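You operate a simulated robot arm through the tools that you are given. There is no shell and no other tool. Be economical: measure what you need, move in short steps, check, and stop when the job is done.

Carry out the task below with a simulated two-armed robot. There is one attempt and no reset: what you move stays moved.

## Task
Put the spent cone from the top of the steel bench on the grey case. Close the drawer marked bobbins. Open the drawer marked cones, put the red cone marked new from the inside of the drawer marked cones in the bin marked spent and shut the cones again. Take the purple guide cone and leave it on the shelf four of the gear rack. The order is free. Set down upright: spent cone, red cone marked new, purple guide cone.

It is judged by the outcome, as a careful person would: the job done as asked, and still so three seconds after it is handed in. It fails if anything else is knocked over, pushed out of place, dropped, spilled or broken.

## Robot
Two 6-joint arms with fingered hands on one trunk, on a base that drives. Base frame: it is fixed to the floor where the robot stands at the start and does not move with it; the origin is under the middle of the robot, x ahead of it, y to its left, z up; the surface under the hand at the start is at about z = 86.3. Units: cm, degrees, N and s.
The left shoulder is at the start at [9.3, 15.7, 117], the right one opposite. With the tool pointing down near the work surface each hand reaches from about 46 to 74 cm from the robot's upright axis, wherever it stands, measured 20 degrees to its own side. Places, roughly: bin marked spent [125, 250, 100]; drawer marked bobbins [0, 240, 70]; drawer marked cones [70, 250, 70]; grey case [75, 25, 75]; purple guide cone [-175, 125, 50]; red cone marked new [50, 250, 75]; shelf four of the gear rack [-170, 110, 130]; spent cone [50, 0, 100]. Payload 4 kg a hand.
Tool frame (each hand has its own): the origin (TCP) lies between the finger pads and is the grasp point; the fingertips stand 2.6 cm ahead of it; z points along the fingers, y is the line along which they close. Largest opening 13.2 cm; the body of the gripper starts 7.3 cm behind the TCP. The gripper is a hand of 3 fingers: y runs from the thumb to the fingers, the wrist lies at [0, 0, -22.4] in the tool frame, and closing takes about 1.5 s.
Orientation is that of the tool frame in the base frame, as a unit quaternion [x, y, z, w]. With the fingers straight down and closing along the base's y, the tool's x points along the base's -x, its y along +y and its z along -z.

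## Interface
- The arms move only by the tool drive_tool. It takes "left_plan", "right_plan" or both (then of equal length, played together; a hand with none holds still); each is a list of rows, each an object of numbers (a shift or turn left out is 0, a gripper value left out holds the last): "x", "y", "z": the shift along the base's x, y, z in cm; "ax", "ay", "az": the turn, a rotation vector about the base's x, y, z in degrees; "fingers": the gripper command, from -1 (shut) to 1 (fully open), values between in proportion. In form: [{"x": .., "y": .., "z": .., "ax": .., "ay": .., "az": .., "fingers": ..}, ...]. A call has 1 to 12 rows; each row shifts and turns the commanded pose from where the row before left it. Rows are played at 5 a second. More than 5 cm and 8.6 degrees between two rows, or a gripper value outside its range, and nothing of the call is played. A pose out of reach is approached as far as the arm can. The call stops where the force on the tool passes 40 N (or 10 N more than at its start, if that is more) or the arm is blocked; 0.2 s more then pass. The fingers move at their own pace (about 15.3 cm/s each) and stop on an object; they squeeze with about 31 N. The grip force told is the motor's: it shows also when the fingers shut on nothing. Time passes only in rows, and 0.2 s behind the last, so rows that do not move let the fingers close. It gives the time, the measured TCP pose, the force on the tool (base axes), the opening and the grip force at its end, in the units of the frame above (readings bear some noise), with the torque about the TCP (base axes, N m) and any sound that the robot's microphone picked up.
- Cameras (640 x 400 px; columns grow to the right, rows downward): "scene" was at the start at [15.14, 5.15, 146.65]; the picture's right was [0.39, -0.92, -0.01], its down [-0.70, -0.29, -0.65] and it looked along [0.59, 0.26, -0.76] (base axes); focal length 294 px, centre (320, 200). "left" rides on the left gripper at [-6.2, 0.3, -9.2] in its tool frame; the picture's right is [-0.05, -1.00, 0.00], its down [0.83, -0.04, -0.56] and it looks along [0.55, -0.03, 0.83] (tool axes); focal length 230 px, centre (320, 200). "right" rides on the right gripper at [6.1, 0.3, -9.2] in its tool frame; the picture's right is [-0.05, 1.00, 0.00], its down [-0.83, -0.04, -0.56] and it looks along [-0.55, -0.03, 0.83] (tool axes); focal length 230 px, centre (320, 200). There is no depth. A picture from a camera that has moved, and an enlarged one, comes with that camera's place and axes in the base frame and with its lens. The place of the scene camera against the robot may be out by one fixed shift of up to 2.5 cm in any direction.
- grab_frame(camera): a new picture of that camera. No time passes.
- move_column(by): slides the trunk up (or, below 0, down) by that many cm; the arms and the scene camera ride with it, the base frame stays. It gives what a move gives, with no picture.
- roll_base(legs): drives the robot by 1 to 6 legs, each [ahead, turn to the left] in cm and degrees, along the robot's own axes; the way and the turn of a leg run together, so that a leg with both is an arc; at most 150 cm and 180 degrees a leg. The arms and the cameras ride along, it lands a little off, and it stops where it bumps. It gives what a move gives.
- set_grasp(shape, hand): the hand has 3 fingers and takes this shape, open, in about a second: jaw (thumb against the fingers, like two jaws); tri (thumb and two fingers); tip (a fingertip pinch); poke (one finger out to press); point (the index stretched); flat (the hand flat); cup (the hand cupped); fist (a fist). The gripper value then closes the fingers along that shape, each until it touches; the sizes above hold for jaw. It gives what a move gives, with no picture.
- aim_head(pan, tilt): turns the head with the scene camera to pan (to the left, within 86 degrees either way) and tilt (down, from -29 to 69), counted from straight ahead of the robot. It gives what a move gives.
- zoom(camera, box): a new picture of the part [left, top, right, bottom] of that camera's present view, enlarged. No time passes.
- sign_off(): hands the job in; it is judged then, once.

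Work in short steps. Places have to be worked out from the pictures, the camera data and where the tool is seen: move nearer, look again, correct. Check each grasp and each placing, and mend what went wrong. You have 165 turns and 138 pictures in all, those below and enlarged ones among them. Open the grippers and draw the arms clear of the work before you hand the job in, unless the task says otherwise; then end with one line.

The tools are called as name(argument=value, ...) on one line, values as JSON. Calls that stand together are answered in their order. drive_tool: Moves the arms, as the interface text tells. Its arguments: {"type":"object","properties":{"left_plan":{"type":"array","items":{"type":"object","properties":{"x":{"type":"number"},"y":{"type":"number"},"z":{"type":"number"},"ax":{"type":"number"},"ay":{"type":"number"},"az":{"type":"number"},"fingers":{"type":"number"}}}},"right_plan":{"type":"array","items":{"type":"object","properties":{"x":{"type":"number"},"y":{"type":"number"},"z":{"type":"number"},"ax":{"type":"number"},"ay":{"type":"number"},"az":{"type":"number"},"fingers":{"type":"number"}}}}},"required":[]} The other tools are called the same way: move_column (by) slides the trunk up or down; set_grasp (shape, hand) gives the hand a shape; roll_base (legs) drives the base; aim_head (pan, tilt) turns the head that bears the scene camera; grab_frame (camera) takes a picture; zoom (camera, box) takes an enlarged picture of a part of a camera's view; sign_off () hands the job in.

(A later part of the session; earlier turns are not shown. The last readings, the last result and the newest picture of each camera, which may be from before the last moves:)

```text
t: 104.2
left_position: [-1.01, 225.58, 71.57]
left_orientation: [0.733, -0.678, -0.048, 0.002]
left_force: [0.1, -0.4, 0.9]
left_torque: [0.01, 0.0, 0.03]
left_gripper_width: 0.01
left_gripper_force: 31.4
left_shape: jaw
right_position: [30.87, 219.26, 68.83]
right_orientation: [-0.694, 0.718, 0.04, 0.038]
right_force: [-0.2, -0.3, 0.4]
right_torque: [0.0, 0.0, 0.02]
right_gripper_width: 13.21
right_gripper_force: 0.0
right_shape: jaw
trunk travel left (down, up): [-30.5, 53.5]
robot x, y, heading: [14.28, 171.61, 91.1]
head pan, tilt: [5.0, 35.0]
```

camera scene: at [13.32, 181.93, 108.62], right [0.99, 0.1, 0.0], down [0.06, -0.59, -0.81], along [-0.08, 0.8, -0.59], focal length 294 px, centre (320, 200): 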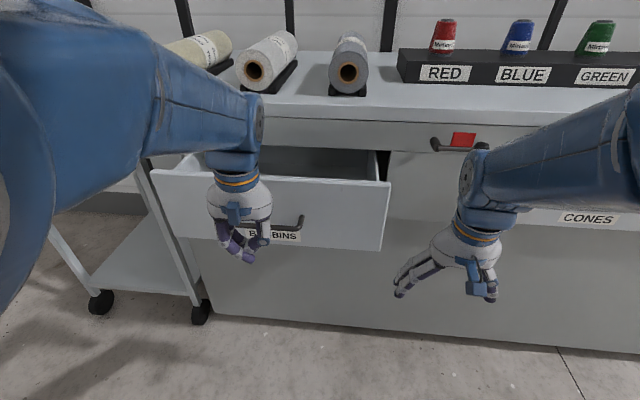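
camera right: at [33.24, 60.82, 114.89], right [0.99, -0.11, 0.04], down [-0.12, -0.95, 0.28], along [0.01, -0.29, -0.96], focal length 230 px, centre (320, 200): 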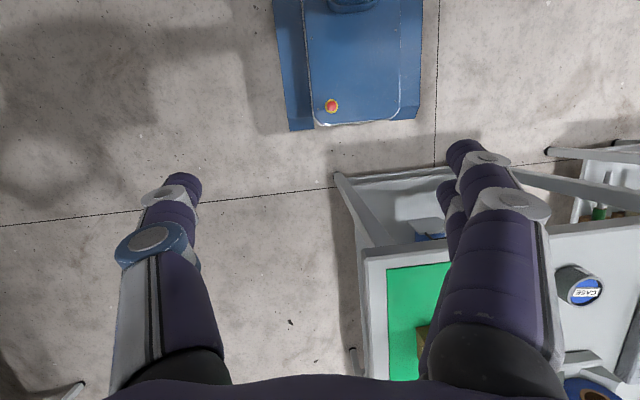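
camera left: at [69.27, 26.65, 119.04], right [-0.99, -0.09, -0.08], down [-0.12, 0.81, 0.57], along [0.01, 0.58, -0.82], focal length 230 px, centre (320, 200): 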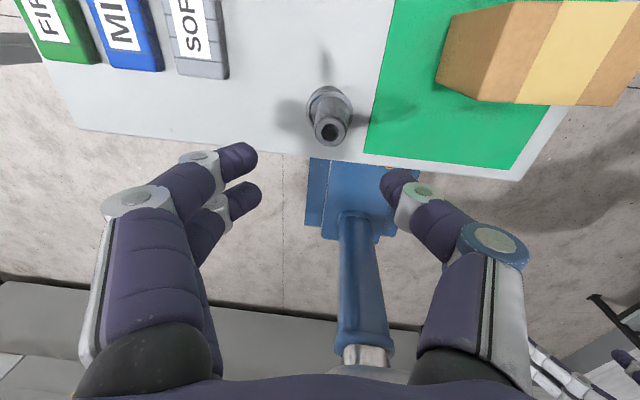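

No clear reaction yet; I look to see whether the hand is touching the drawer.

drive_tool(left_plan=[{"y": 1}, {"y": 1}, {"y": 1}, {"y": 1}, {}])

grab_frame(camera="scene")

```text
t: 105.4
left_position: [-0.73, 229.77, 71.26]
left_orientation: [0.733, -0.678, -0.048, 0.003]
left_force: [-0.2, -0.6, -0.4]
left_torque: [0.01, -0.01, 0.02]
left_gripper_width: 0.01
left_gripper_force: 30.7
left_shape: jaw
right_position: [31.06, 219.35, 68.82]
right_orientation: [-0.694, 0.718, 0.04, 0.037]
right_force: [0.1, 0.8, -0.2]
right_torque: [-0.02, 0.01, -0.01]
right_gripper_width: 13.21
right_gripper_force: 0.1
right_shape: jaw
trunk travel left (down, up): [-30.5, 53.5]
robot x, y, heading: [14.25, 171.85, 90.7]
head pan, tilt: [5.0, 35.0]
```

```text
78 pictures are left
camera scene: at [13.22, 189.25, 108.62], right [0.99, 0.1, 0.0], down [0.06, -0.59, -0.81], along [-0.08, 0.8, -0.59], focal length 294 px, centre (320, 200)
```

scene: 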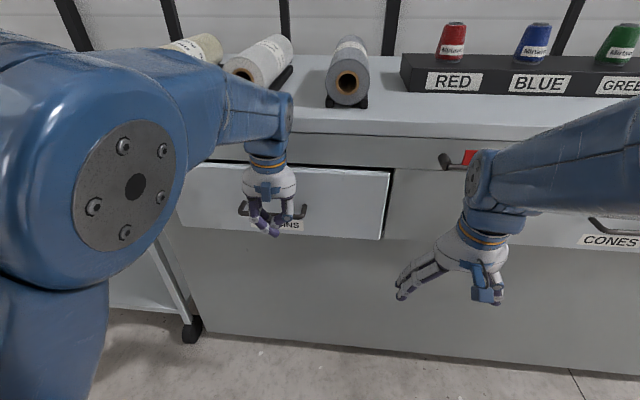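

The drawer is moving in easily, nearly shut. I keep pushing until it stops.

drive_tool(left_plan=[{"y": 1}, {"y": 1}, {"y": 1}, {"y": 1}, {"y": 1}, {}])

grab_frame(camera="scene")

```text
t: 105.9
left_position: [-0.62, 228.95, 72.47]
left_orientation: [0.734, -0.677, -0.05, 0.002]
left_force: [-0.6, 0.0, 0.0]
left_torque: [0.01, 0.03, 0.02]
left_gripper_width: 0.01
left_gripper_force: 31.0
left_shape: jaw
right_position: [30.96, 217.93, 69.25]
right_orientation: [-0.693, 0.718, 0.043, 0.037]
right_force: [0.4, 0.3, 0.4]
right_torque: [0.02, 0.0, -0.02]
right_gripper_width: 13.2
right_gripper_force: 0.1
right_shape: jaw
trunk travel left (down, up): [-30.5, 53.5]
robot x, y, heading: [14.19, 171.39, 91.1]
head pan, tilt: [5.0, 35.0]
stopped in row 2 (left hand): the force on the tool passed its limit at 50 N (the readings are from after the stop); the commanded pose is now the measured one
```

```text
77 pictures are left
camera scene: at [13.25, 189.08, 108.68], right [0.99, 0.1, 0.0], down [0.06, -0.58, -0.81], along [-0.08, 0.8, -0.59], focal length 294 px, centre (320, 200)
```

scene: 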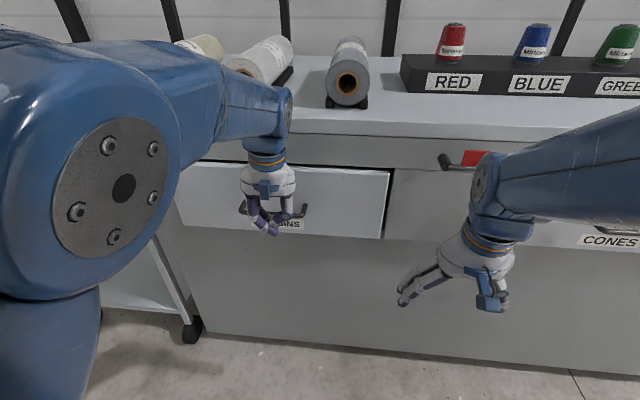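

The push met 50 N. I zoom on the drawer's edge to see whether it is flush.

zoom(camera="scene", box=[180, 110, 480, 270])

```text
2.13 times, centred on (330, 190) of scene
camera zoom: at [13.25, 189.08, 108.68], right [0.99, 0.1, 0.0], down [0.06, -0.58, -0.81], along [-0.08, 0.8, -0.59], focal length 627 px, centre (299, 221)
```

zoom: 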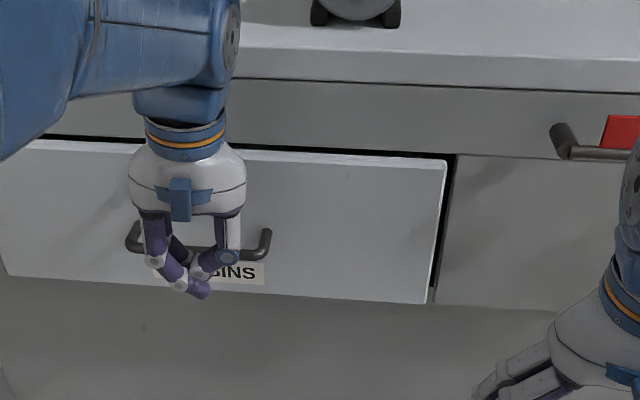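

The front still stands out a little, and the hand's wrist likely hit the counter lip. I back the hand off and tilt its fingers forward so the fingertips can push the front alone.

drive_tool(left_plan=[{"y": -2, "z": 0.5}, {"y": -2, "z": 0.5, "ax": 8}, {"ax": 8, "y": -1}, {"ax": 8}, {"ax": 8}, {"ax": 8}, {"ax": 5}, {}, {}])

drive_tool(left_plan=[{"y": 1}, {"y": 1}, {"y": 1}, {"y": 1}, {"y": 1}, {"y": 1}, {"y": 1}, {"y": 1}, {}])

zoom(camera="scene", box=[180, 110, 480, 270])

```text
t: 108.1
left_position: [-3.44, 226.37, 67.65]
left_orientation: [0.714, -0.613, -0.222, -0.257]
left_force: [-0.3, 0.4, 0.7]
left_torque: [-0.02, 0.01, 0.0]
left_gripper_width: 0.0
left_gripper_force: 31.0
left_shape: jaw
left hand out of reach, approached as far as the arm can: row 4, 5, 6, 7
right_position: [31.05, 216.33, 67.8]
right_orientation: [-0.693, 0.72, 0.032, 0.02]
right_force: [0.7, -0.1, 0.3]
right_torque: [0.02, 0.02, -0.01]
right_gripper_width: 13.16
right_gripper_force: 0.0
right_shape: jaw
trunk travel left (down, up): [-30.5, 53.5]
robot x, y, heading: [13.82, 171.62, 90.8]
head pan, tilt: [5.0, 35.0]
stopped in row 9 (left hand): the arm was blocked; the commanded pose is now the measured one
```

```text
t: 109.5
left_position: [-3.38, 231.18, 70.98]
left_orientation: [0.702, -0.612, -0.247, -0.268]
left_force: [0.5, -13.3, -14.3]
left_torque: [-0.31, 0.1, -0.07]
left_gripper_width: 0.0
left_gripper_force: 31.5
left_shape: jaw
right_position: [31.08, 214.61, 66.66]
right_orientation: [-0.692, 0.722, 0.023, 0.001]
right_force: [-0.1, 0.1, 0.0]
right_torque: [-0.01, 0.02, 0.02]
right_gripper_width: 13.2
right_gripper_force: 0.2
right_shape: jaw
trunk travel left (down, up): [-30.5, 53.5]
robot x, y, heading: [13.89, 171.36, 91.0]
head pan, tilt: [5.0, 35.0]
stopped in row 6 (left hand): the force on the tool passed its limit at 47 N (the readings are from after the stop); the commanded pose is now the measured one
```

```text
2.13 times, centred on (330, 190) of scene
camera zoom: at [13.26, 189.27, 108.57], right [0.99, 0.1, 0.0], down [0.06, -0.59, -0.81], along [-0.08, 0.8, -0.59], focal length 627 px, centre (299, 221)
```

zoom: 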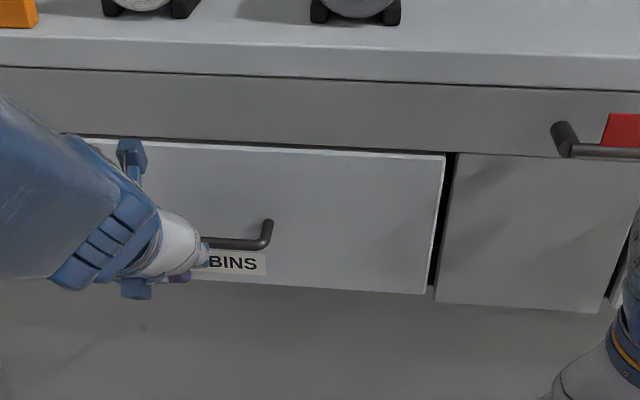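

The drawer now looks flush (stopped at 47 N). I draw the hand back and check from a clear view.

drive_tool(left_plan=[{"y": -2}, {"y": -3}, {"y": -3}, {"y": -3, "ax": -8}, {"ax": -8}, {"ax": -8}, {"ax": -8}, {"ax": -5}, {}, {}])

zoom(camera="scene", box=[140, 90, 640, 290])

```text
t: 111.7
left_position: [-3.92, 223.7, 67.82]
left_orientation: [0.751, -0.658, -0.044, -0.035]
left_force: [0.5, -0.1, 0.3]
left_torque: [0.01, 0.03, 0.01]
left_gripper_width: 0.0
left_gripper_force: 30.7
left_shape: jaw
left hand out of reach, approached as far as the arm can: row 2, 3, 4
right_position: [31.14, 214.74, 66.79]
right_orientation: [-0.693, 0.721, 0.023, 0.002]
right_force: [0.4, 0.3, -0.6]
right_torque: [0.01, -0.01, 0.02]
right_gripper_width: 13.19
right_gripper_force: 0.0
right_shape: jaw
trunk travel left (down, up): [-30.5, 53.5]
robot x, y, heading: [14.04, 171.52, 90.8]
head pan, tilt: [5.0, 35.0]
```

```text
1.28 times, centred on (390, 190) of scene
camera zoom: at [13.21, 189.21, 108.62], right [0.99, 0.1, 0.0], down [0.06, -0.59, -0.81], along [-0.08, 0.8, -0.59], focal length 376 px, centre (230, 213)
```

zoom: 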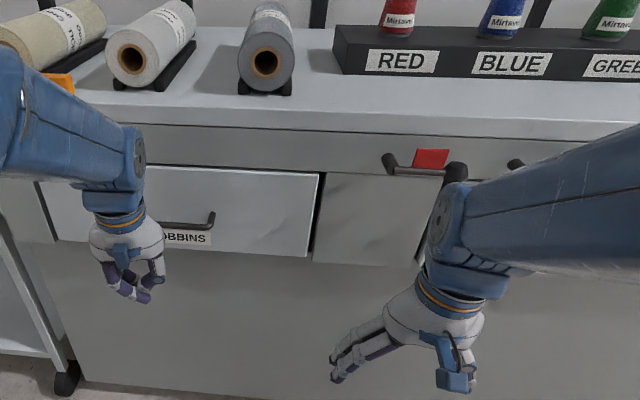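

The bobbins drawer is shut. Now to the cones drawer: I move the right hand out a little, then drive back and across to about x=52.

drive_tool(right_plan=[{"y": 2, "z": 1}, {"y": 2, "z": 1}, {"y": 2, "z": 1}, {}])

roll_base(legs=[[-25, 0], [0, -90], [38, 0], [0, 89]])

aim_head(pan=-10, tilt=15)

grab_frame(camera="scene")

```text
t: 112.7
left_position: [-3.99, 223.74, 67.8]
left_orientation: [0.751, -0.658, -0.043, -0.036]
left_force: [-0.8, 0.5, -0.3]
left_torque: [0.02, -0.01, -0.02]
left_gripper_width: 0.0
left_gripper_force: 31.0
left_shape: jaw
right_position: [31.13, 221.36, 71.87]
right_orientation: [-0.693, 0.72, 0.039, 0.028]
right_force: [0.1, -0.3, -0.1]
right_torque: [-0.01, -0.03, -0.01]
right_gripper_width: 13.18
right_gripper_force: 0.0
right_shape: jaw
trunk travel left (down, up): [-30.5, 53.5]
robot x, y, heading: [14.25, 171.42, 90.9]
head pan, tilt: [5.0, 35.0]
```

```text
t: 124.6
left_position: [36.65, 200.88, 67.86]
left_orientation: [0.741, -0.67, -0.042, -0.035]
left_force: [0.2, 0.0, -0.1]
left_torque: [0.03, -0.01, 0.02]
left_gripper_width: 0.0
left_gripper_force: 31.2
left_shape: jaw
right_position: [71.52, 197.53, 71.91]
right_orientation: [-0.683, 0.729, 0.039, 0.025]
right_force: [0.5, 0.6, -0.2]
right_torque: [0.03, 0.0, 0.0]
right_gripper_width: 13.2
right_gripper_force: 0.0
right_shape: jaw
trunk travel left (down, up): [-30.5, 53.5]
robot x, y, heading: [54.12, 148.37, 89.1]
head pan, tilt: [5.0, 35.0]
```

```text
t: 125.4
left_position: [36.5, 199.76, 68.63]
left_orientation: [0.741, -0.668, -0.048, -0.042]
left_force: [1.4, 0.0, 0.2]
left_torque: [0.02, 0.01, -0.02]
left_gripper_width: 0.01
left_gripper_force: 31.1
left_shape: jaw
right_position: [71.67, 196.3, 72.73]
right_orientation: [-0.682, 0.729, 0.046, 0.033]
right_force: [0.3, -0.5, -0.3]
right_torque: [-0.01, 0.02, 0.0]
right_gripper_width: 13.19
right_gripper_force: 0.1
right_shape: jaw
trunk travel left (down, up): [-30.5, 53.5]
robot x, y, heading: [54.55, 148.06, 89.0]
head pan, tilt: [-10.0, 15.0]
```

```text
73 pictures are left
camera scene: at [56.36, 166.35, 111.8], right [0.98, -0.19, 0.0], down [-0.05, -0.27, -0.96], along [0.18, 0.94, -0.28], focal length 294 px, centre (320, 200)
```

scene: 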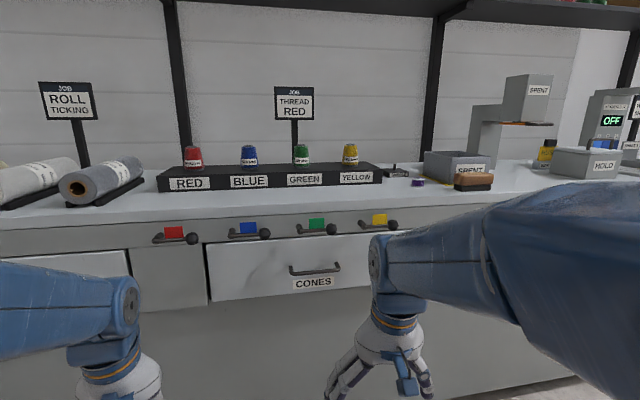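

The cones handle is at about [68.6, 235, 70], with the colour levers right above it, so I want a forward-pointing hand closing vertically. First I yaw the right hand −90°.

drive_tool(right_plan=[{"az": -8, "fingers": 0.0, "y": 1}, {"az": -8, "y": 1}, {"az": -8, "y": 1}, {"az": -8, "y": 1}, {"az": -8}, {"az": -8}, {"az": -8}, {"az": -8}, {"az": -8}, {"az": -8}, {"az": -8}, {}])

```text
t: 128.0
left_position: [36.65, 199.7, 68.73]
left_orientation: [0.741, -0.668, -0.048, -0.042]
left_force: [-0.1, -0.4, 0.2]
left_torque: [-0.04, -0.02, 0.03]
left_gripper_width: 0.0
left_gripper_force: 30.8
left_shape: jaw
right_position: [71.57, 200.17, 72.7]
right_orientation: [0.016, 0.998, 0.009, 0.057]
right_force: [-0.1, -0.7, 0.6]
right_torque: [0.01, 0.02, 0.01]
right_gripper_width: 6.66
right_gripper_force: 0.1
right_shape: jaw
trunk travel left (down, up): [-30.5, 53.5]
robot x, y, heading: [53.99, 148.04, 89.5]
head pan, tilt: [-10.0, 15.0]
```

The yaw worked. Now I pitch the fingers forward while moving the hand out toward the handle.

drive_tool(right_plan=[{"ax": 8, "y": 2}, {"ax": 8, "y": 2}, {"ax": 8, "y": 2}, {"ax": 8, "y": 2}, {"ax": 8, "y": 2}, {"ax": 8, "y": 2}, {"ax": 8, "y": 2}, {"ax": 8, "y": 1}, {"ax": 8, "y": 1}, {"ax": 8}, {}, {}])

grab_frame(camera="right")

grab_frame(camera="scene")

```text
t: 130.8
left_position: [36.32, 198.24, 69.89]
left_orientation: [0.741, -0.667, -0.056, -0.052]
left_force: [-0.1, -0.6, 0.4]
left_torque: [0.06, -0.05, -0.01]
left_gripper_width: 0.01
left_gripper_force: 30.5
left_shape: jaw
right_position: [74.33, 215.01, 75.52]
right_orientation: [0.095, 0.745, 0.66, 0.016]
right_force: [0.5, -1.1, 0.7]
right_torque: [-0.04, 0.01, 0.01]
right_gripper_width: 6.63
right_gripper_force: 0.0
right_shape: jaw
trunk travel left (down, up): [-30.5, 53.5]
robot x, y, heading: [54.31, 147.97, 89.0]
head pan, tilt: [-10.0, 15.0]
stopped in row 12 (right hand): the arm was blocked; the commanded pose is now the measured one
```

```text
72 pictures are left
camera right: at [66.9, 207.0, 77.46], right [0.17, 0.1, 0.98], down [0.73, -0.69, -0.05], along [0.67, 0.72, -0.19], focal length 230 px, centre (320, 200)
```

right: 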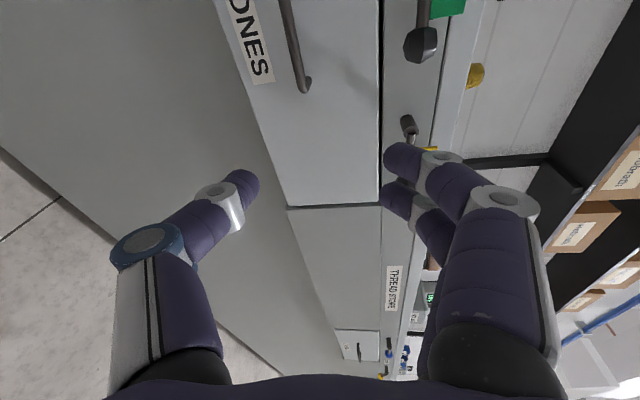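

```text
71 pictures are left
camera scene: at [56.38, 165.88, 111.9], right [0.98, -0.19, 0.0], down [-0.05, -0.27, -0.96], along [0.18, 0.95, -0.27], focal length 294 px, centre (320, 200)
```

scene: 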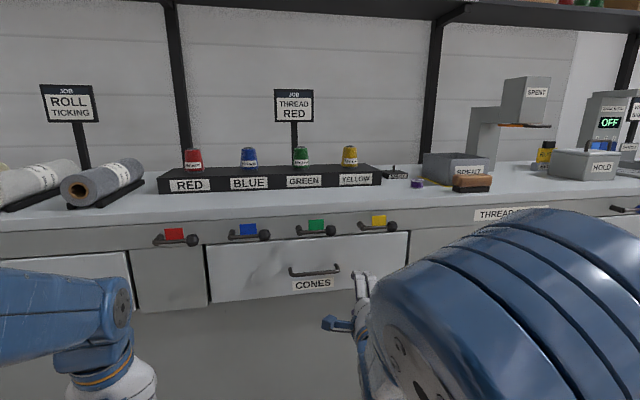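

The hand now points forward with vertical closing. The bar's right end is at ≈[74, 233, 72]; I shift to x≈68, z≈72, straighten the yaw and approach to y≈224.

drive_tool(right_plan=[{"x": -2, "z": -1.2, "az": 4, "fingers": -0.25}, {"x": -2, "z": -1.2, "az": 4}, {"x": -2, "z": -1.2}, {"y": 3}, {"y": 3}, {"y": 3}, {}, {}])

grab_frame(camera="right")

```text
t: 132.6
left_position: [36.5, 198.51, 69.62]
left_orientation: [0.74, -0.669, -0.055, -0.05]
left_force: [0.0, 0.6, 0.6]
left_torque: [-0.01, 0.0, -0.03]
left_gripper_width: 0.03
left_gripper_force: 31.5
left_shape: jaw
right_position: [68.92, 225.04, 71.4]
right_orientation: [0.033, 0.751, 0.659, -0.026]
right_force: [0.4, 0.4, -0.6]
right_torque: [0.0, 0.01, -0.03]
right_gripper_width: 4.97
right_gripper_force: 0.2
right_shape: jaw
right hand out of reach, approached as far as the arm can: row 3
trunk travel left (down, up): [-30.5, 53.5]
robot x, y, heading: [54.53, 148.24, 89.1]
head pan, tilt: [-10.0, 15.0]
```

```text
70 pictures are left
camera right: at [62.67, 215.97, 73.3], right [0.13, 0.13, 0.98], down [0.82, -0.57, -0.04], along [0.55, 0.81, -0.18], focal length 230 px, centre (320, 200)
```

right: 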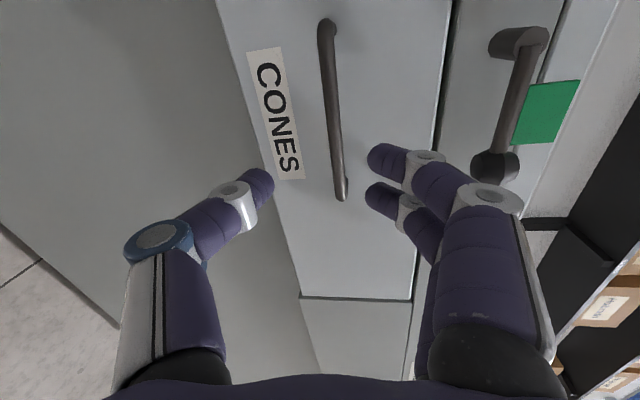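

Bar centre ≈[67.9, 233, 71.5], right between the fingers. I advance 6 cm and look.

drive_tool(right_plan=[{"y": 2, "x": -0.3}, {"y": 2, "x": -0.3}, {"y": 2}, {}, {}])

grab_frame(camera="right")

```text
t: 133.8
left_position: [36.54, 198.49, 69.53]
left_orientation: [0.74, -0.668, -0.055, -0.049]
left_force: [0.0, -0.3, 0.0]
left_torque: [-0.01, -0.01, 0.01]
left_gripper_width: 0.0
left_gripper_force: 31.3
left_shape: jaw
right_position: [68.47, 231.0, 71.64]
right_orientation: [0.032, 0.751, 0.659, -0.026]
right_force: [0.3, 0.3, -0.4]
right_torque: [-0.01, 0.0, -0.05]
right_gripper_width: 4.98
right_gripper_force: 0.1
right_shape: jaw
trunk travel left (down, up): [-30.5, 53.5]
robot x, y, heading: [54.43, 148.21, 89.0]
head pan, tilt: [-10.0, 15.0]
```

```text
69 pictures are left
camera right: at [62.15, 221.97, 73.52], right [0.14, 0.13, 0.98], down [0.82, -0.57, -0.04], along [0.55, 0.81, -0.18], focal length 230 px, centre (320, 200)
```

right: 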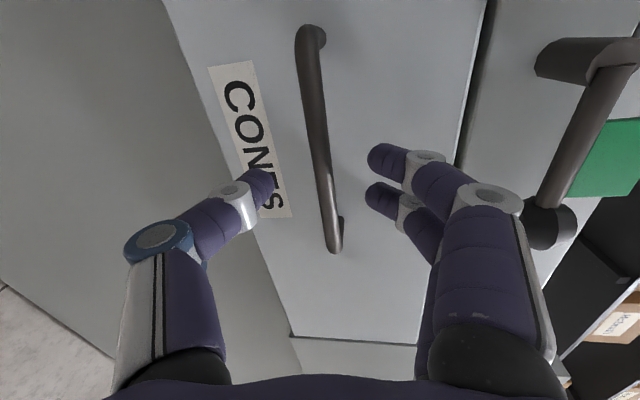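

Triangulating, the bar is at y≈233.5. I advance 1.8 cm and close on it.

drive_tool(right_plan=[{"y": 0.9}, {"y": 0.9}, {}, {"fingers": -1}, {}, {}, {}, {}, {}])

grab_frame(camera="right")

```text
t: 135.8
left_position: [36.49, 198.64, 69.49]
left_orientation: [0.741, -0.668, -0.054, -0.049]
left_force: [0.4, -0.6, 0.1]
left_torque: [0.02, 0.01, 0.01]
left_gripper_width: 0.0
left_gripper_force: 30.8
left_shape: jaw
right_position: [68.25, 232.7, 71.5]
right_orientation: [0.034, 0.752, 0.658, -0.026]
right_force: [-0.2, 2.5, -7.1]
right_torque: [-0.05, -0.09, 0.05]
right_gripper_width: 0.0
right_gripper_force: 31.2
right_shape: jaw
trunk travel left (down, up): [-30.5, 53.5]
robot x, y, heading: [54.3, 147.67, 89.2]
head pan, tilt: [-10.0, 15.0]
```

```text
68 pictures are left
camera right: at [61.98, 223.76, 73.37], right [0.14, 0.13, 0.98], down [0.82, -0.57, -0.04], along [0.55, 0.81, -0.18], focal length 230 px, centre (320, 200)
```

right: 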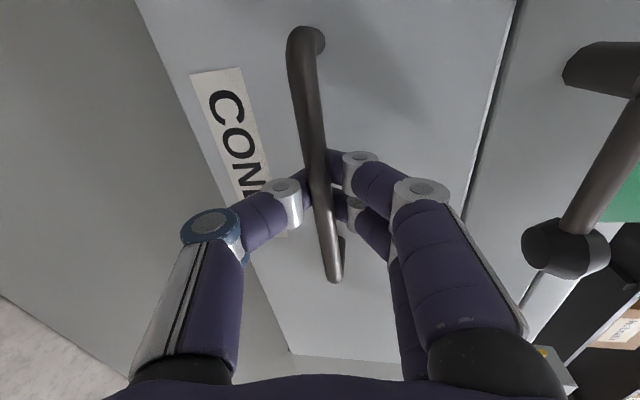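

The fingertips have closed behind the bar – a hook. I pull the drawer open by driving the base back.

roll_base(legs=[[-12, 0]])

roll_base(legs=[[-12, 0]])

aim_head(pan=-8, tilt=28)

grab_frame(camera="scene")

```text
t: 137.1
left_position: [36.24, 186.35, 69.66]
left_orientation: [0.74, -0.668, -0.054, -0.049]
left_force: [-1.0, -0.1, -0.1]
left_torque: [0.02, -0.01, -0.01]
left_gripper_width: 0.0
left_gripper_force: 32.0
left_shape: jaw
right_position: [67.98, 220.44, 71.67]
right_orientation: [0.032, 0.751, 0.659, -0.027]
right_force: [-0.2, -0.7, -4.6]
right_torque: [-0.02, 0.02, -0.03]
right_gripper_width: 0.0
right_gripper_force: 31.1
right_shape: jaw
trunk travel left (down, up): [-30.5, 53.5]
robot x, y, heading: [54.3, 135.42, 89.2]
head pan, tilt: [-10.0, 15.0]
```

```text
t: 138.3
left_position: [36.11, 173.21, 70.21]
left_orientation: [0.741, -0.666, -0.06, -0.053]
left_force: [0.8, -0.8, 0.4]
left_torque: [0.02, 0.04, 0.0]
left_gripper_width: 0.0
left_gripper_force: 31.1
left_shape: jaw
right_position: [67.95, 207.32, 72.13]
right_orientation: [0.033, 0.75, 0.66, -0.027]
right_force: [10.5, 0.6, -29.7]
right_torque: [0.1, -0.16, 0.04]
right_gripper_width: 0.0
right_gripper_force: 30.6
right_shape: jaw
trunk travel left (down, up): [-30.5, 53.5]
robot x, y, heading: [53.92, 123.7, 89.3]
head pan, tilt: [-10.0, 15.0]
```

```text
t: 139.0
left_position: [36.01, 171.98, 69.84]
left_orientation: [0.742, -0.667, -0.054, -0.048]
left_force: [0.0, 0.2, 0.3]
left_torque: [0.0, 0.01, -0.01]
left_gripper_width: 0.0
left_gripper_force: 31.0
left_shape: jaw
right_position: [67.95, 206.11, 72.61]
right_orientation: [0.033, 0.752, 0.658, -0.025]
right_force: [4.7, 1.9, -43.0]
right_torque: [0.13, -0.15, -0.04]
right_gripper_width: 0.0
right_gripper_force: 31.3
right_shape: jaw
trunk travel left (down, up): [-30.5, 53.5]
robot x, y, heading: [53.98, 123.65, 89.4]
head pan, tilt: [-8.0, 28.0]
```

```text
67 pictures are left
camera scene: at [55.84, 142.48, 109.58], right [0.99, -0.15, 0.0], down [-0.07, -0.49, -0.87], along [0.13, 0.86, -0.49], focal length 294 px, centre (320, 200)
```

scene: 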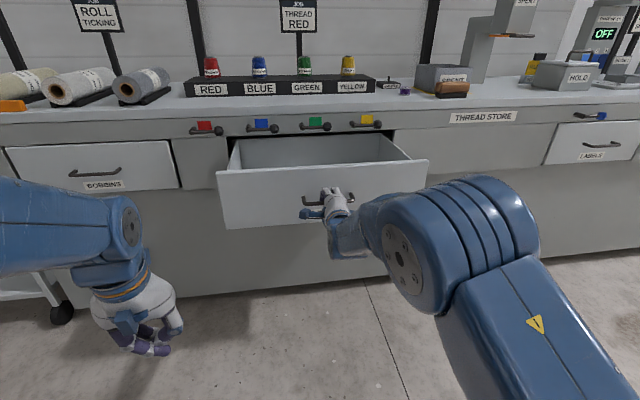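

The drawer is open about 26 cm. I relieve the vertical load, open the fingers and back the hand off the handle.

drive_tool(right_plan=[{"z": -0.4}, {"z": -0.3}, {"fingers": -0.3}, {}, {}, {"y": -2}, {"y": -3}, {"y": -3}, {}])

grab_frame(camera="right")

```text
t: 141.0
left_position: [36.06, 171.58, 70.13]
left_orientation: [0.742, -0.666, -0.056, -0.052]
left_force: [-0.5, -0.4, -0.1]
left_torque: [0.0, 0.02, 0.0]
left_gripper_width: 0.0
left_gripper_force: 30.9
left_shape: jaw
right_position: [68.52, 197.98, 73.16]
right_orientation: [0.042, 0.744, 0.666, -0.028]
right_force: [0.3, -0.8, -0.7]
right_torque: [-0.03, 0.0, -0.01]
right_gripper_width: 4.6
right_gripper_force: 0.1
right_shape: jaw
trunk travel left (down, up): [-30.5, 53.5]
robot x, y, heading: [53.75, 123.95, 89.3]
head pan, tilt: [-8.0, 28.0]
```

```text
66 pictures are left
camera right: at [62.17, 189.05, 75.0], right [0.15, 0.11, 0.98], down [0.81, -0.58, -0.06], along [0.56, 0.81, -0.17], focal length 230 px, centre (320, 200)
```

right: 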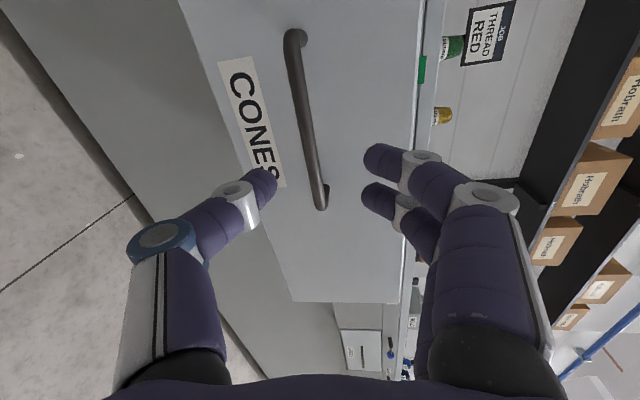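

The hand is clear. I back the base 10 cm, raise the trunk for a view into the drawer and turn the right hand downward again.

roll_base(legs=[[-10, 0]])

move_column(by=38)

drive_tool(right_plan=[{"ax": -8}, {"ax": -8}, {"ax": -8}, {"ax": -8}, {"ax": -8}, {"ax": -8}, {"ax": -8}, {"ax": -8}, {"ax": -8}, {"ax": -8}, {}])

aim_head(pan=-5, tilt=35)

grab_frame(camera="scene")

```text
t: 142.2
left_position: [35.76, 161.24, 70.05]
left_orientation: [0.741, -0.667, -0.057, -0.053]
left_force: [0.0, -0.1, -0.2]
left_torque: [0.05, 0.0, -0.01]
left_gripper_width: 0.0
left_gripper_force: 30.5
left_shape: jaw
right_position: [68.31, 187.78, 73.79]
right_orientation: [0.041, 0.741, 0.669, -0.028]
right_force: [0.7, 0.6, -0.2]
right_torque: [-0.02, -0.01, 0.01]
right_gripper_width: 4.65
right_gripper_force: 0.1
right_shape: jaw
trunk travel left (down, up): [-30.5, 53.5]
robot x, y, heading: [53.79, 113.36, 89.3]
head pan, tilt: [-8.0, 28.0]
```

```text
t: 145.9
left_position: [35.7, 159.59, 106.16]
left_orientation: [0.743, -0.668, -0.037, -0.03]
left_force: [0.4, 0.3, -0.4]
left_torque: [-0.01, 0.03, -0.01]
left_gripper_width: 0.0
left_gripper_force: 30.8
left_shape: jaw
right_position: [69.55, 186.87, 113.45]
right_orientation: [0.057, 0.733, 0.677, -0.031]
right_force: [0.7, 0.3, 0.1]
right_torque: [0.0, -0.04, -0.04]
right_gripper_width: 4.63
right_gripper_force: 0.1
right_shape: jaw
trunk travel left (down, up): [-68.5, 15.5]
robot x, y, heading: [54.14, 113.4, 89.4]
head pan, tilt: [-8.0, 28.0]
```

```text
t: 147.8
left_position: [35.53, 156.96, 104.12]
left_orientation: [0.744, -0.668, -0.017, -0.007]
left_force: [0.3, 1.2, -0.5]
left_torque: [-0.01, 0.01, 0.0]
left_gripper_width: 0.03
left_gripper_force: 30.7
left_shape: jaw
right_position: [68.13, 185.66, 115.0]
right_orientation: [0.052, 0.984, 0.173, 0.0]
right_force: [0.5, 0.7, -0.5]
right_torque: [0.04, 0.01, 0.04]
right_gripper_width: 4.61
right_gripper_force: 0.0
right_shape: jaw
right hand out of reach, approached as far as the arm can: row 9
trunk travel left (down, up): [-68.5, 15.5]
robot x, y, heading: [53.9, 113.38, 89.2]
head pan, tilt: [-8.0, 28.0]
stopped in row 9 (right hand): the arm was blocked; the commanded pose is now the measured one
```

```text
t: 148.5
left_position: [35.55, 156.97, 104.28]
left_orientation: [0.744, -0.668, -0.019, -0.009]
left_force: [-0.5, 0.2, -0.4]
left_torque: [-0.01, 0.02, 0.02]
left_gripper_width: 0.0
left_gripper_force: 31.5
left_shape: jaw
right_position: [68.19, 185.55, 115.23]
right_orientation: [0.051, 0.984, 0.173, 0.0]
right_force: [0.7, -0.6, -0.1]
right_torque: [0.0, 0.0, -0.01]
right_gripper_width: 4.64
right_gripper_force: 0.0
right_shape: jaw
trunk travel left (down, up): [-68.5, 15.5]
robot x, y, heading: [53.91, 113.44, 89.3]
head pan, tilt: [-5.0, 35.0]
```

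```text
65 pictures are left
camera scene: at [55.01, 131.86, 146.64], right [0.99, -0.1, 0.0], down [-0.06, -0.58, -0.81], along [0.08, 0.81, -0.59], focal length 294 px, centre (320, 200)
```

scene: 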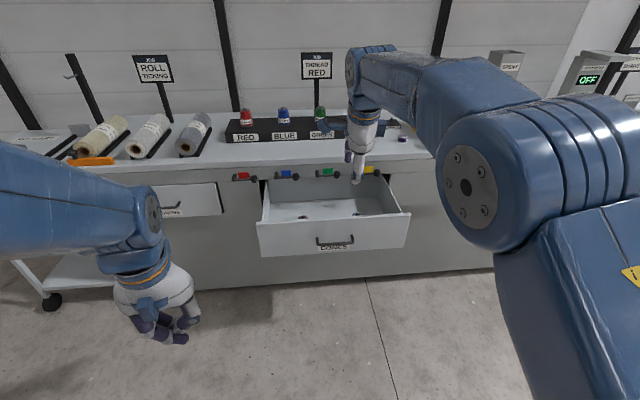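

I zoom into the open drawer.

zoom(camera="scene", box=[250, 160, 420, 265])

```text
3.76 times, centred on (335, 212) of scene
camera zoom: at [55.01, 131.86, 146.64], right [0.99, -0.1, 0.0], down [-0.06, -0.58, -0.81], along [0.08, 0.81, -0.59], focal length 1106 px, centre (264, 153)
```

zoom: 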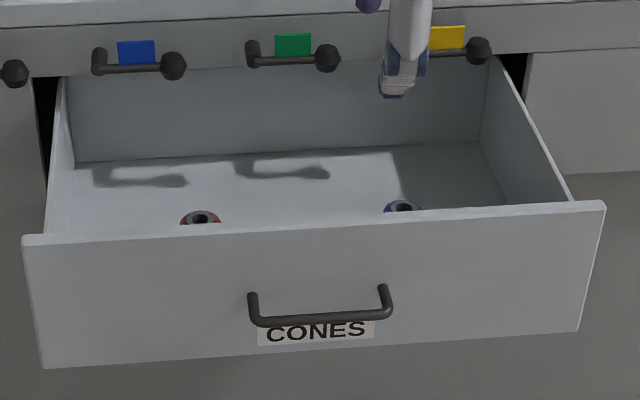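

The red cone stands near the drawer front at about x≈57.5, y≈220. I drive forward 45 cm and look with the right hand camera.

roll_base(legs=[[45, 0]])

drive_tool(right_plan=[{"x": -2, "y": -2, "ax": -6}, {"x": -2, "y": -2, "ax": -6}, {"x": -2, "y": -2, "ax": -6}, {"x": -2, "y": -2}, {}, {}])

grab_frame(camera="right")

```text
t: 149.2
left_position: [35.18, 151.83, 101.01]
left_orientation: [0.744, -0.667, 0.019, 0.036]
left_force: [0.4, -0.7, 0.1]
left_torque: [0.03, 0.0, 0.03]
left_gripper_width: 0.02
left_gripper_force: 31.2
left_shape: jaw
right_position: [68.21, 182.15, 117.8]
right_orientation: [0.053, 0.98, 0.19, 0.0]
right_force: [0.2, -0.1, 0.0]
right_torque: [0.03, 0.01, -0.03]
right_gripper_width: 4.62
right_gripper_force: 0.1
right_shape: jaw
trunk travel left (down, up): [-68.5, 15.5]
robot x, y, heading: [53.79, 113.77, 89.3]
head pan, tilt: [-5.0, 35.0]
stopped in leg 1: the robot was blocked; the commanded pose is now the measured one
```

```text
t: 150.6
left_position: [35.22, 152.04, 101.09]
left_orientation: [0.744, -0.667, 0.02, 0.034]
left_force: [0.1, 0.9, -0.6]
left_torque: [0.02, 0.01, -0.02]
left_gripper_width: 0.03
left_gripper_force: 31.1
left_shape: jaw
right_position: [60.85, 174.37, 118.04]
right_orientation: [0.059, 0.998, 0.035, -0.002]
right_force: [0.6, 0.5, -0.8]
right_torque: [0.03, 0.0, -0.02]
right_gripper_width: 4.6
right_gripper_force: 0.0
right_shape: jaw
trunk travel left (down, up): [-68.5, 15.5]
robot x, y, heading: [53.87, 113.55, 89.2]
head pan, tilt: [-5.0, 35.0]
```

```text
63 pictures are left
camera right: at [54.67, 174.9, 127.14], right [0.17, 0.98, 0.07], down [0.82, -0.18, 0.55], along [0.55, -0.04, -0.84], focal length 230 px, centre (320, 200)
```

right: 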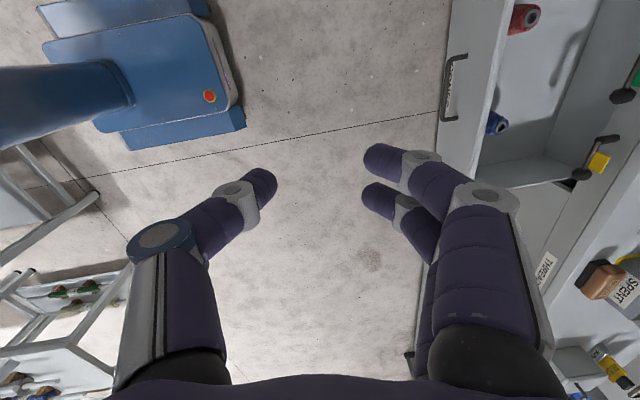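

The drive is blocked because the left hand has been folded too close to the body. I push the left hand out forward, then drive.

drive_tool(left_plan=[{"y": 3, "z": 1}, {"y": 3, "z": 1}, {"y": 3, "z": 1}, {"y": 3, "z": 1}, {"y": 2, "z": 1}, {}, {}])

roll_base(legs=[[45, 0]])

grab_frame(camera="right")

```text
t: 152.2
left_position: [35.33, 167.01, 108.4]
left_orientation: [0.745, -0.667, -0.006, 0.007]
left_force: [-0.1, 0.5, -0.1]
left_torque: [-0.02, 0.0, -0.01]
left_gripper_width: 0.0
left_gripper_force: 30.7
left_shape: jaw
right_position: [60.73, 174.36, 118.15]
right_orientation: [0.06, 0.998, 0.035, 0.0]
right_force: [-0.1, 0.3, 0.1]
right_torque: [-0.02, 0.04, 0.03]
right_gripper_width: 4.61
right_gripper_force: 0.0
right_shape: jaw
trunk travel left (down, up): [-68.5, 15.5]
robot x, y, heading: [53.93, 113.54, 89.4]
head pan, tilt: [-5.0, 35.0]
```

```text
t: 154.9
left_position: [35.01, 212.25, 108.29]
left_orientation: [0.75, -0.662, -0.006, 0.007]
left_force: [-0.1, 0.2, -0.2]
left_torque: [0.01, 0.02, 0.04]
left_gripper_width: 0.02
left_gripper_force: 30.9
left_shape: jaw
right_position: [60.24, 220.03, 118.1]
right_orientation: [0.052, 0.998, 0.035, -0.001]
right_force: [0.7, -0.5, -0.2]
right_torque: [0.0, 0.02, -0.03]
right_gripper_width: 4.61
right_gripper_force: 0.1
right_shape: jaw
trunk travel left (down, up): [-68.5, 15.5]
robot x, y, heading: [54.74, 159.62, 89.8]
head pan, tilt: [-5.0, 35.0]
```

```text
62 pictures are left
camera right: at [54.14, 220.31, 127.23], right [0.16, 0.99, 0.07], down [0.82, -0.17, 0.55], along [0.55, -0.03, -0.84], focal length 230 px, centre (320, 200)
```

right: 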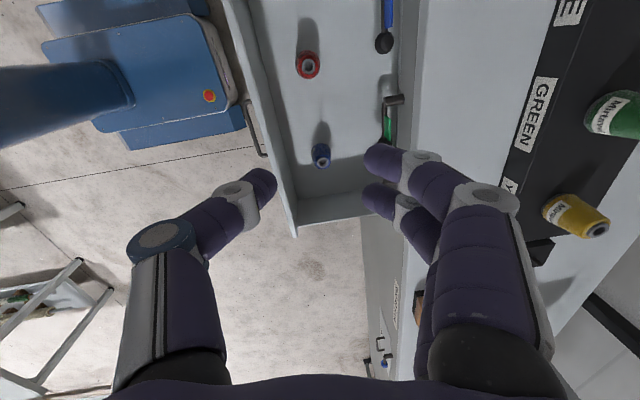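

The red cone is at ≈[57.2, 221]. I move the left hand clear to the left, centre the right hand over the cone, then lower the trunk.

drive_tool(left_plan=[{"x": -4}, {"x": -4}, {"x": -4}, {}, {}], right_plan=[{"x": -1, "y": 0.3, "ax": -2, "fingers": 0.15}, {"x": -1, "y": 0.3, "ax": -2}, {"x": -1, "y": 0.4}, {}, {}])

move_column(by=-32)

grab_frame(camera="right")

```text
t: 156.0
left_position: [23.4, 208.27, 110.63]
left_orientation: [0.749, -0.663, -0.019, -0.008]
left_force: [0.1, -0.6, 1.3]
left_torque: [0.03, -0.02, 0.01]
left_gripper_width: 0.02
left_gripper_force: 31.4
left_shape: jaw
right_position: [58.84, 217.16, 122.23]
right_orientation: [0.068, 0.997, 0.027, -0.02]
right_force: [0.1, -0.8, 0.2]
right_torque: [0.05, 0.01, 0.01]
right_gripper_width: 7.57
right_gripper_force: 0.1
right_shape: jaw
trunk travel left (down, up): [-68.5, 15.5]
robot x, y, heading: [54.4, 159.43, 89.9]
head pan, tilt: [-5.0, 35.0]
stopped in row 5 (right hand): the arm was blocked; the commanded pose is now the measured one
```

```text
t: 159.2
left_position: [23.27, 208.36, 78.25]
left_orientation: [0.749, -0.662, -0.018, -0.008]
left_force: [-1.0, -0.7, 0.7]
left_torque: [0.01, 0.03, 0.02]
left_gripper_width: 0.0
left_gripper_force: 31.3
left_shape: jaw
right_position: [58.83, 217.47, 89.84]
right_orientation: [0.066, 0.997, 0.026, -0.018]
right_force: [0.8, 0.0, -0.2]
right_torque: [0.01, -0.01, -0.01]
right_gripper_width: 7.58
right_gripper_force: 0.0
right_shape: jaw
trunk travel left (down, up): [-36.5, 47.5]
robot x, y, heading: [54.5, 159.23, 89.9]
head pan, tilt: [-5.0, 35.0]
```

```text
61 pictures are left
camera right: at [52.94, 218.16, 99.28], right [0.18, 0.98, 0.05], down [0.84, -0.18, 0.52], along [0.52, -0.06, -0.85], focal length 230 px, centre (320, 200)
```

right: 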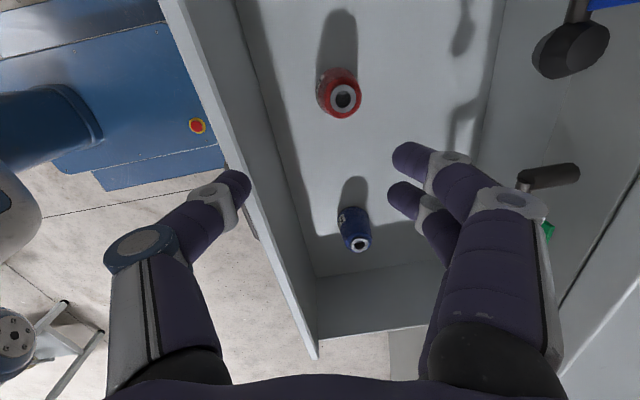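

Red cone stands at [57.3, 221.2]. I centre the hand over it and descend to z≈79, then check.

drive_tool(right_plan=[{"x": -0.7, "y": 1.8, "z": -1, "fingers": 0.3}, {"x": -0.8, "y": 1.9, "z": -3}, {"z": -3}, {"z": -3}, {}, {}])

grab_frame(camera="right")

```text
t: 160.6
left_position: [23.27, 208.4, 78.27]
left_orientation: [0.749, -0.662, -0.017, -0.007]
left_force: [-0.5, 0.3, 0.4]
left_torque: [0.02, 0.02, 0.0]
left_gripper_width: 0.02
left_gripper_force: 31.1
left_shape: jaw
right_position: [58.89, 221.82, 80.35]
right_orientation: [0.082, 0.996, 0.025, -0.036]
right_force: [0.1, 0.0, 0.4]
right_torque: [0.01, 0.01, 0.02]
right_gripper_width: 8.55
right_gripper_force: 0.1
right_shape: jaw
trunk travel left (down, up): [-36.5, 47.5]
robot x, y, heading: [54.39, 159.55, 90.1]
head pan, tilt: [-5.0, 35.0]
```

```text
60 pictures are left
camera right: at [53.41, 222.57, 89.94], right [0.22, 0.98, 0.04], down [0.85, -0.21, 0.49], along [0.49, -0.07, -0.87], focal length 230 px, centre (320, 200)
```

right: 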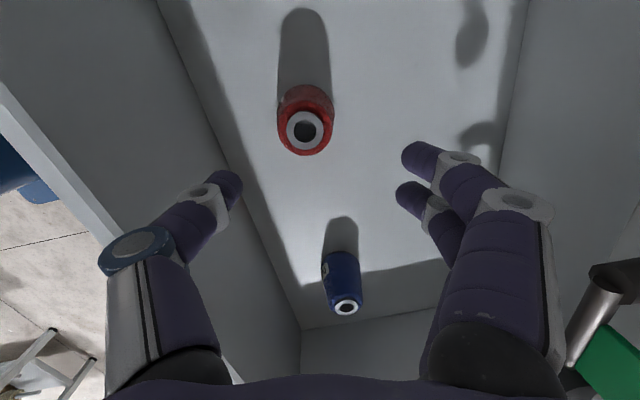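

The cone is at [57.1, 221.4], top at z≈72.7. I correct the offset and tilt while descending around it to z≈69.

drive_tool(right_plan=[{"x": -0.9, "y": -0.2, "ay": -2, "ax": -1.5}, {"x": -0.9, "y": -0.2, "ay": -2, "ax": -1.5}, {"z": -2}, {}])

drive_tool(right_plan=[{"z": -2}, {"z": -2}, {"z": -2}, {"z": -2}, {}, {}])

grab_frame(camera="right")

```text
t: 161.8
left_position: [23.28, 206.78, 79.38]
left_orientation: [0.749, -0.662, -0.025, -0.016]
left_force: [-0.2, -0.5, 1.0]
left_torque: [0.04, 0.02, -0.01]
left_gripper_width: 0.0
left_gripper_force: 30.5
left_shape: jaw
right_position: [59.18, 220.81, 79.78]
right_orientation: [0.105, 0.994, -0.002, -0.022]
right_force: [-0.1, -1.4, 0.2]
right_torque: [0.07, 0.01, -0.02]
right_gripper_width: 8.58
right_gripper_force: 0.0
right_shape: jaw
trunk travel left (down, up): [-36.5, 47.5]
robot x, y, heading: [54.16, 159.55, 90.1]
head pan, tilt: [-5.0, 35.0]
stopped in row 4 (right hand): the arm was blocked; the commanded pose is now the measured one
```

```text
t: 163.2
left_position: [23.24, 207.06, 79.24]
left_orientation: [0.749, -0.662, -0.023, -0.014]
left_force: [-0.7, 0.2, 0.0]
left_torque: [-0.02, 0.0, 0.03]
left_gripper_width: 0.02
left_gripper_force: 31.0
left_shape: jaw
right_position: [59.62, 221.56, 72.36]
right_orientation: [0.111, 0.993, 0.003, -0.027]
right_force: [-0.4, -0.2, -0.7]
right_torque: [0.04, 0.01, 0.02]
right_gripper_width: 8.57
right_gripper_force: 0.0
right_shape: jaw
trunk travel left (down, up): [-36.5, 47.5]
robot x, y, heading: [54.32, 159.56, 90.2]
head pan, tilt: [-5.0, 35.0]
```

```text
59 pictures are left
camera right: at [54.08, 223.07, 81.79], right [0.27, 0.96, 0.0], down [0.83, -0.23, 0.51], along [0.49, -0.14, -0.86], focal length 230 px, centre (320, 200)
```

right: 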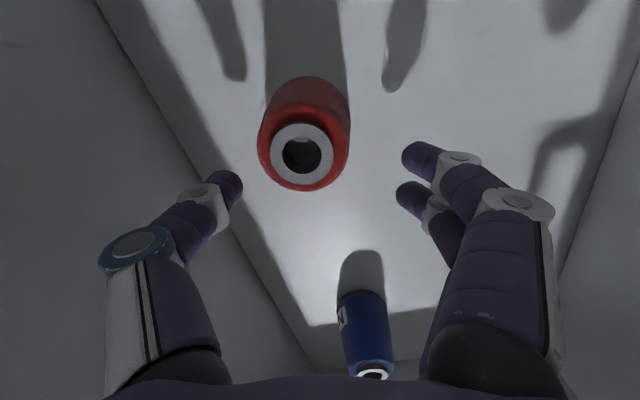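

The right arm won't go further left, so I rotate the base left ~2.5° to bring the hand the last 2.5 cm over the cone.

roll_base(legs=[[0, 2.4]])

drive_tool(right_plan=[{}, {}])

grab_frame(camera="right")

```text
t: 164.0
left_position: [21.38, 205.63, 79.16]
left_orientation: [0.762, -0.647, -0.023, -0.015]
left_force: [0.5, 0.1, 0.3]
left_torque: [-0.01, -0.01, 0.03]
left_gripper_width: 0.01
left_gripper_force: 31.0
left_shape: jaw
right_position: [57.0, 221.55, 72.1]
right_orientation: [0.09, 0.996, 0.001, -0.026]
right_force: [-0.1, 0.4, 1.1]
right_torque: [-0.03, 0.01, 0.02]
right_gripper_width: 8.54
right_gripper_force: 0.0
right_shape: jaw
trunk travel left (down, up): [-36.5, 47.5]
robot x, y, heading: [54.42, 159.61, 92.4]
head pan, tilt: [-5.0, 35.0]
```

```text
t: 164.6
left_position: [21.44, 204.18, 78.15]
left_orientation: [0.762, -0.648, -0.014, -0.002]
left_force: [-0.1, -0.5, -0.2]
left_torque: [0.0, 0.01, -0.02]
left_gripper_width: 0.01
left_gripper_force: 30.6
left_shape: jaw
right_position: [57.98, 220.62, 73.0]
right_orientation: [0.1, 0.994, 0.003, -0.036]
right_force: [0.2, 0.3, -0.1]
right_torque: [-0.01, 0.02, -0.01]
right_gripper_width: 8.56
right_gripper_force: 0.0
right_shape: jaw
trunk travel left (down, up): [-36.5, 47.5]
robot x, y, heading: [54.46, 159.49, 92.6]
head pan, tilt: [-5.0, 35.0]
```

```text
58 pictures are left
camera right: at [52.49, 222.09, 82.59], right [0.25, 0.97, -0.01], down [0.84, -0.22, 0.49], along [0.47, -0.13, -0.87], focal length 230 px, centre (320, 200)
```

right: 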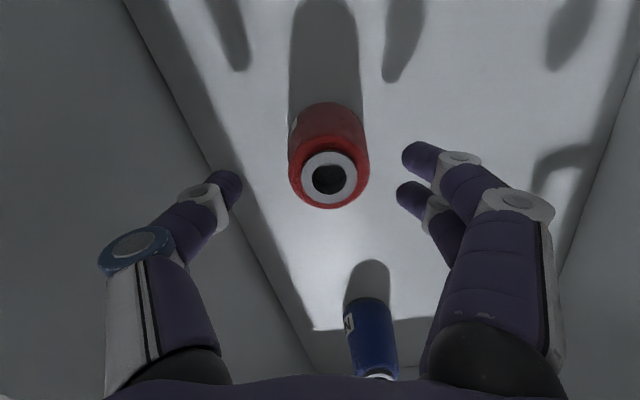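

Close: about 0.9 cm in x and 0.8 in y remain. A further 1° base turn and a small y shift, then descend.

roll_base(legs=[[0, 1.2]])

drive_tool(right_plan=[{"y": 0.7, "z": -1.5}, {"z": -1.5}, {"z": -1}, {}, {}])

grab_frame(camera="right")

```text
t: 165.3
left_position: [20.69, 203.46, 78.15]
left_orientation: [0.769, -0.639, -0.013, -0.002]
left_force: [0.2, -1.5, -1.7]
left_torque: [0.06, -0.03, 0.0]
left_gripper_width: 0.0
left_gripper_force: 31.3
left_shape: jaw
right_position: [56.6, 220.75, 73.34]
right_orientation: [0.089, 0.995, 0.005, -0.037]
right_force: [-0.8, 0.2, -0.6]
right_torque: [0.03, 0.02, -0.01]
right_gripper_width: 8.57
right_gripper_force: 0.1
right_shape: jaw
trunk travel left (down, up): [-36.5, 47.5]
robot x, y, heading: [54.46, 159.63, 93.8]
head pan, tilt: [-5.0, 35.0]
```

```text
t: 166.5
left_position: [20.74, 201.85, 76.69]
left_orientation: [0.769, -0.639, 0.003, 0.014]
left_force: [-0.6, -0.5, 0.2]
left_torque: [0.02, -0.01, 0.02]
left_gripper_width: 0.0
left_gripper_force: 31.3
left_shape: jaw
right_position: [57.13, 220.49, 70.64]
right_orientation: [0.097, 0.994, 0.013, -0.047]
right_force: [0.9, -0.3, 0.3]
right_torque: [-0.02, 0.01, -0.02]
right_gripper_width: 8.58
right_gripper_force: 0.2
right_shape: jaw
trunk travel left (down, up): [-36.5, 47.5]
robot x, y, heading: [54.46, 159.55, 93.8]
head pan, tilt: [-5.0, 35.0]
```

```text
57 pictures are left
camera right: at [52.03, 221.69, 80.23], right [0.25, 0.97, 0.01], down [0.85, -0.22, 0.47], along [0.46, -0.11, -0.88], focal length 230 px, centre (320, 200)
```

right: 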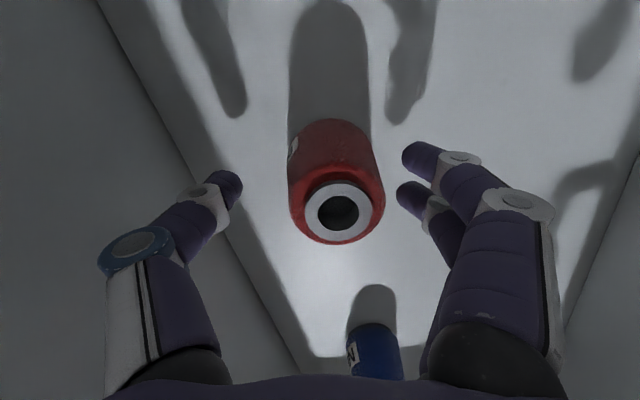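

The cone is between the fingers, needs +0.8 in y. I adjust, go down 1.3 cm more and close.

drive_tool(right_plan=[{"y": 0.5}, {"y": 0.4, "z": -0.7}, {"z": -0.6}, {}, {"fingers": -0.2}, {"fingers": -0.5}, {"fingers": -1}, {}, {}, {}, {}])

grab_frame(camera="right")

```text
t: 168.9
left_position: [20.8, 201.88, 76.61]
left_orientation: [0.768, -0.64, 0.002, 0.015]
left_force: [-0.1, -0.3, -0.5]
left_torque: [0.03, -0.01, 0.03]
left_gripper_width: 0.0
left_gripper_force: 31.0
left_shape: jaw
right_position: [56.84, 221.36, 69.07]
right_orientation: [0.092, 0.995, 0.014, -0.04]
right_force: [0.6, 0.4, 0.0]
right_torque: [0.05, 0.0, 0.02]
right_gripper_width: 4.22
right_gripper_force: 31.2
right_shape: jaw
trunk travel left (down, up): [-36.5, 47.5]
robot x, y, heading: [54.42, 159.04, 93.6]
head pan, tilt: [-5.0, 35.0]
```

```text
56 pictures are left
camera right: at [51.5, 222.43, 78.74], right [0.23, 0.97, 0.02], down [0.85, -0.21, 0.48], along [0.47, -0.1, -0.88], focal length 230 px, centre (320, 200)
```

right: 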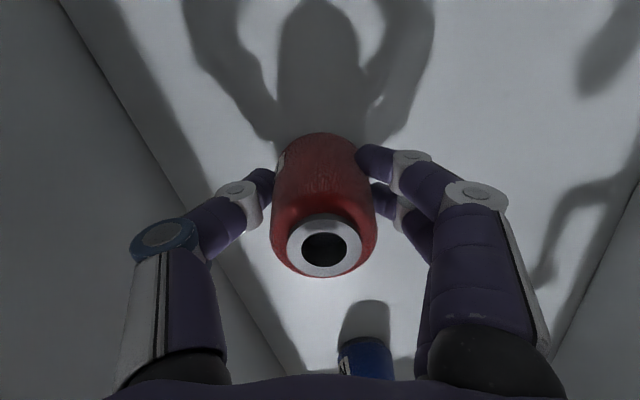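

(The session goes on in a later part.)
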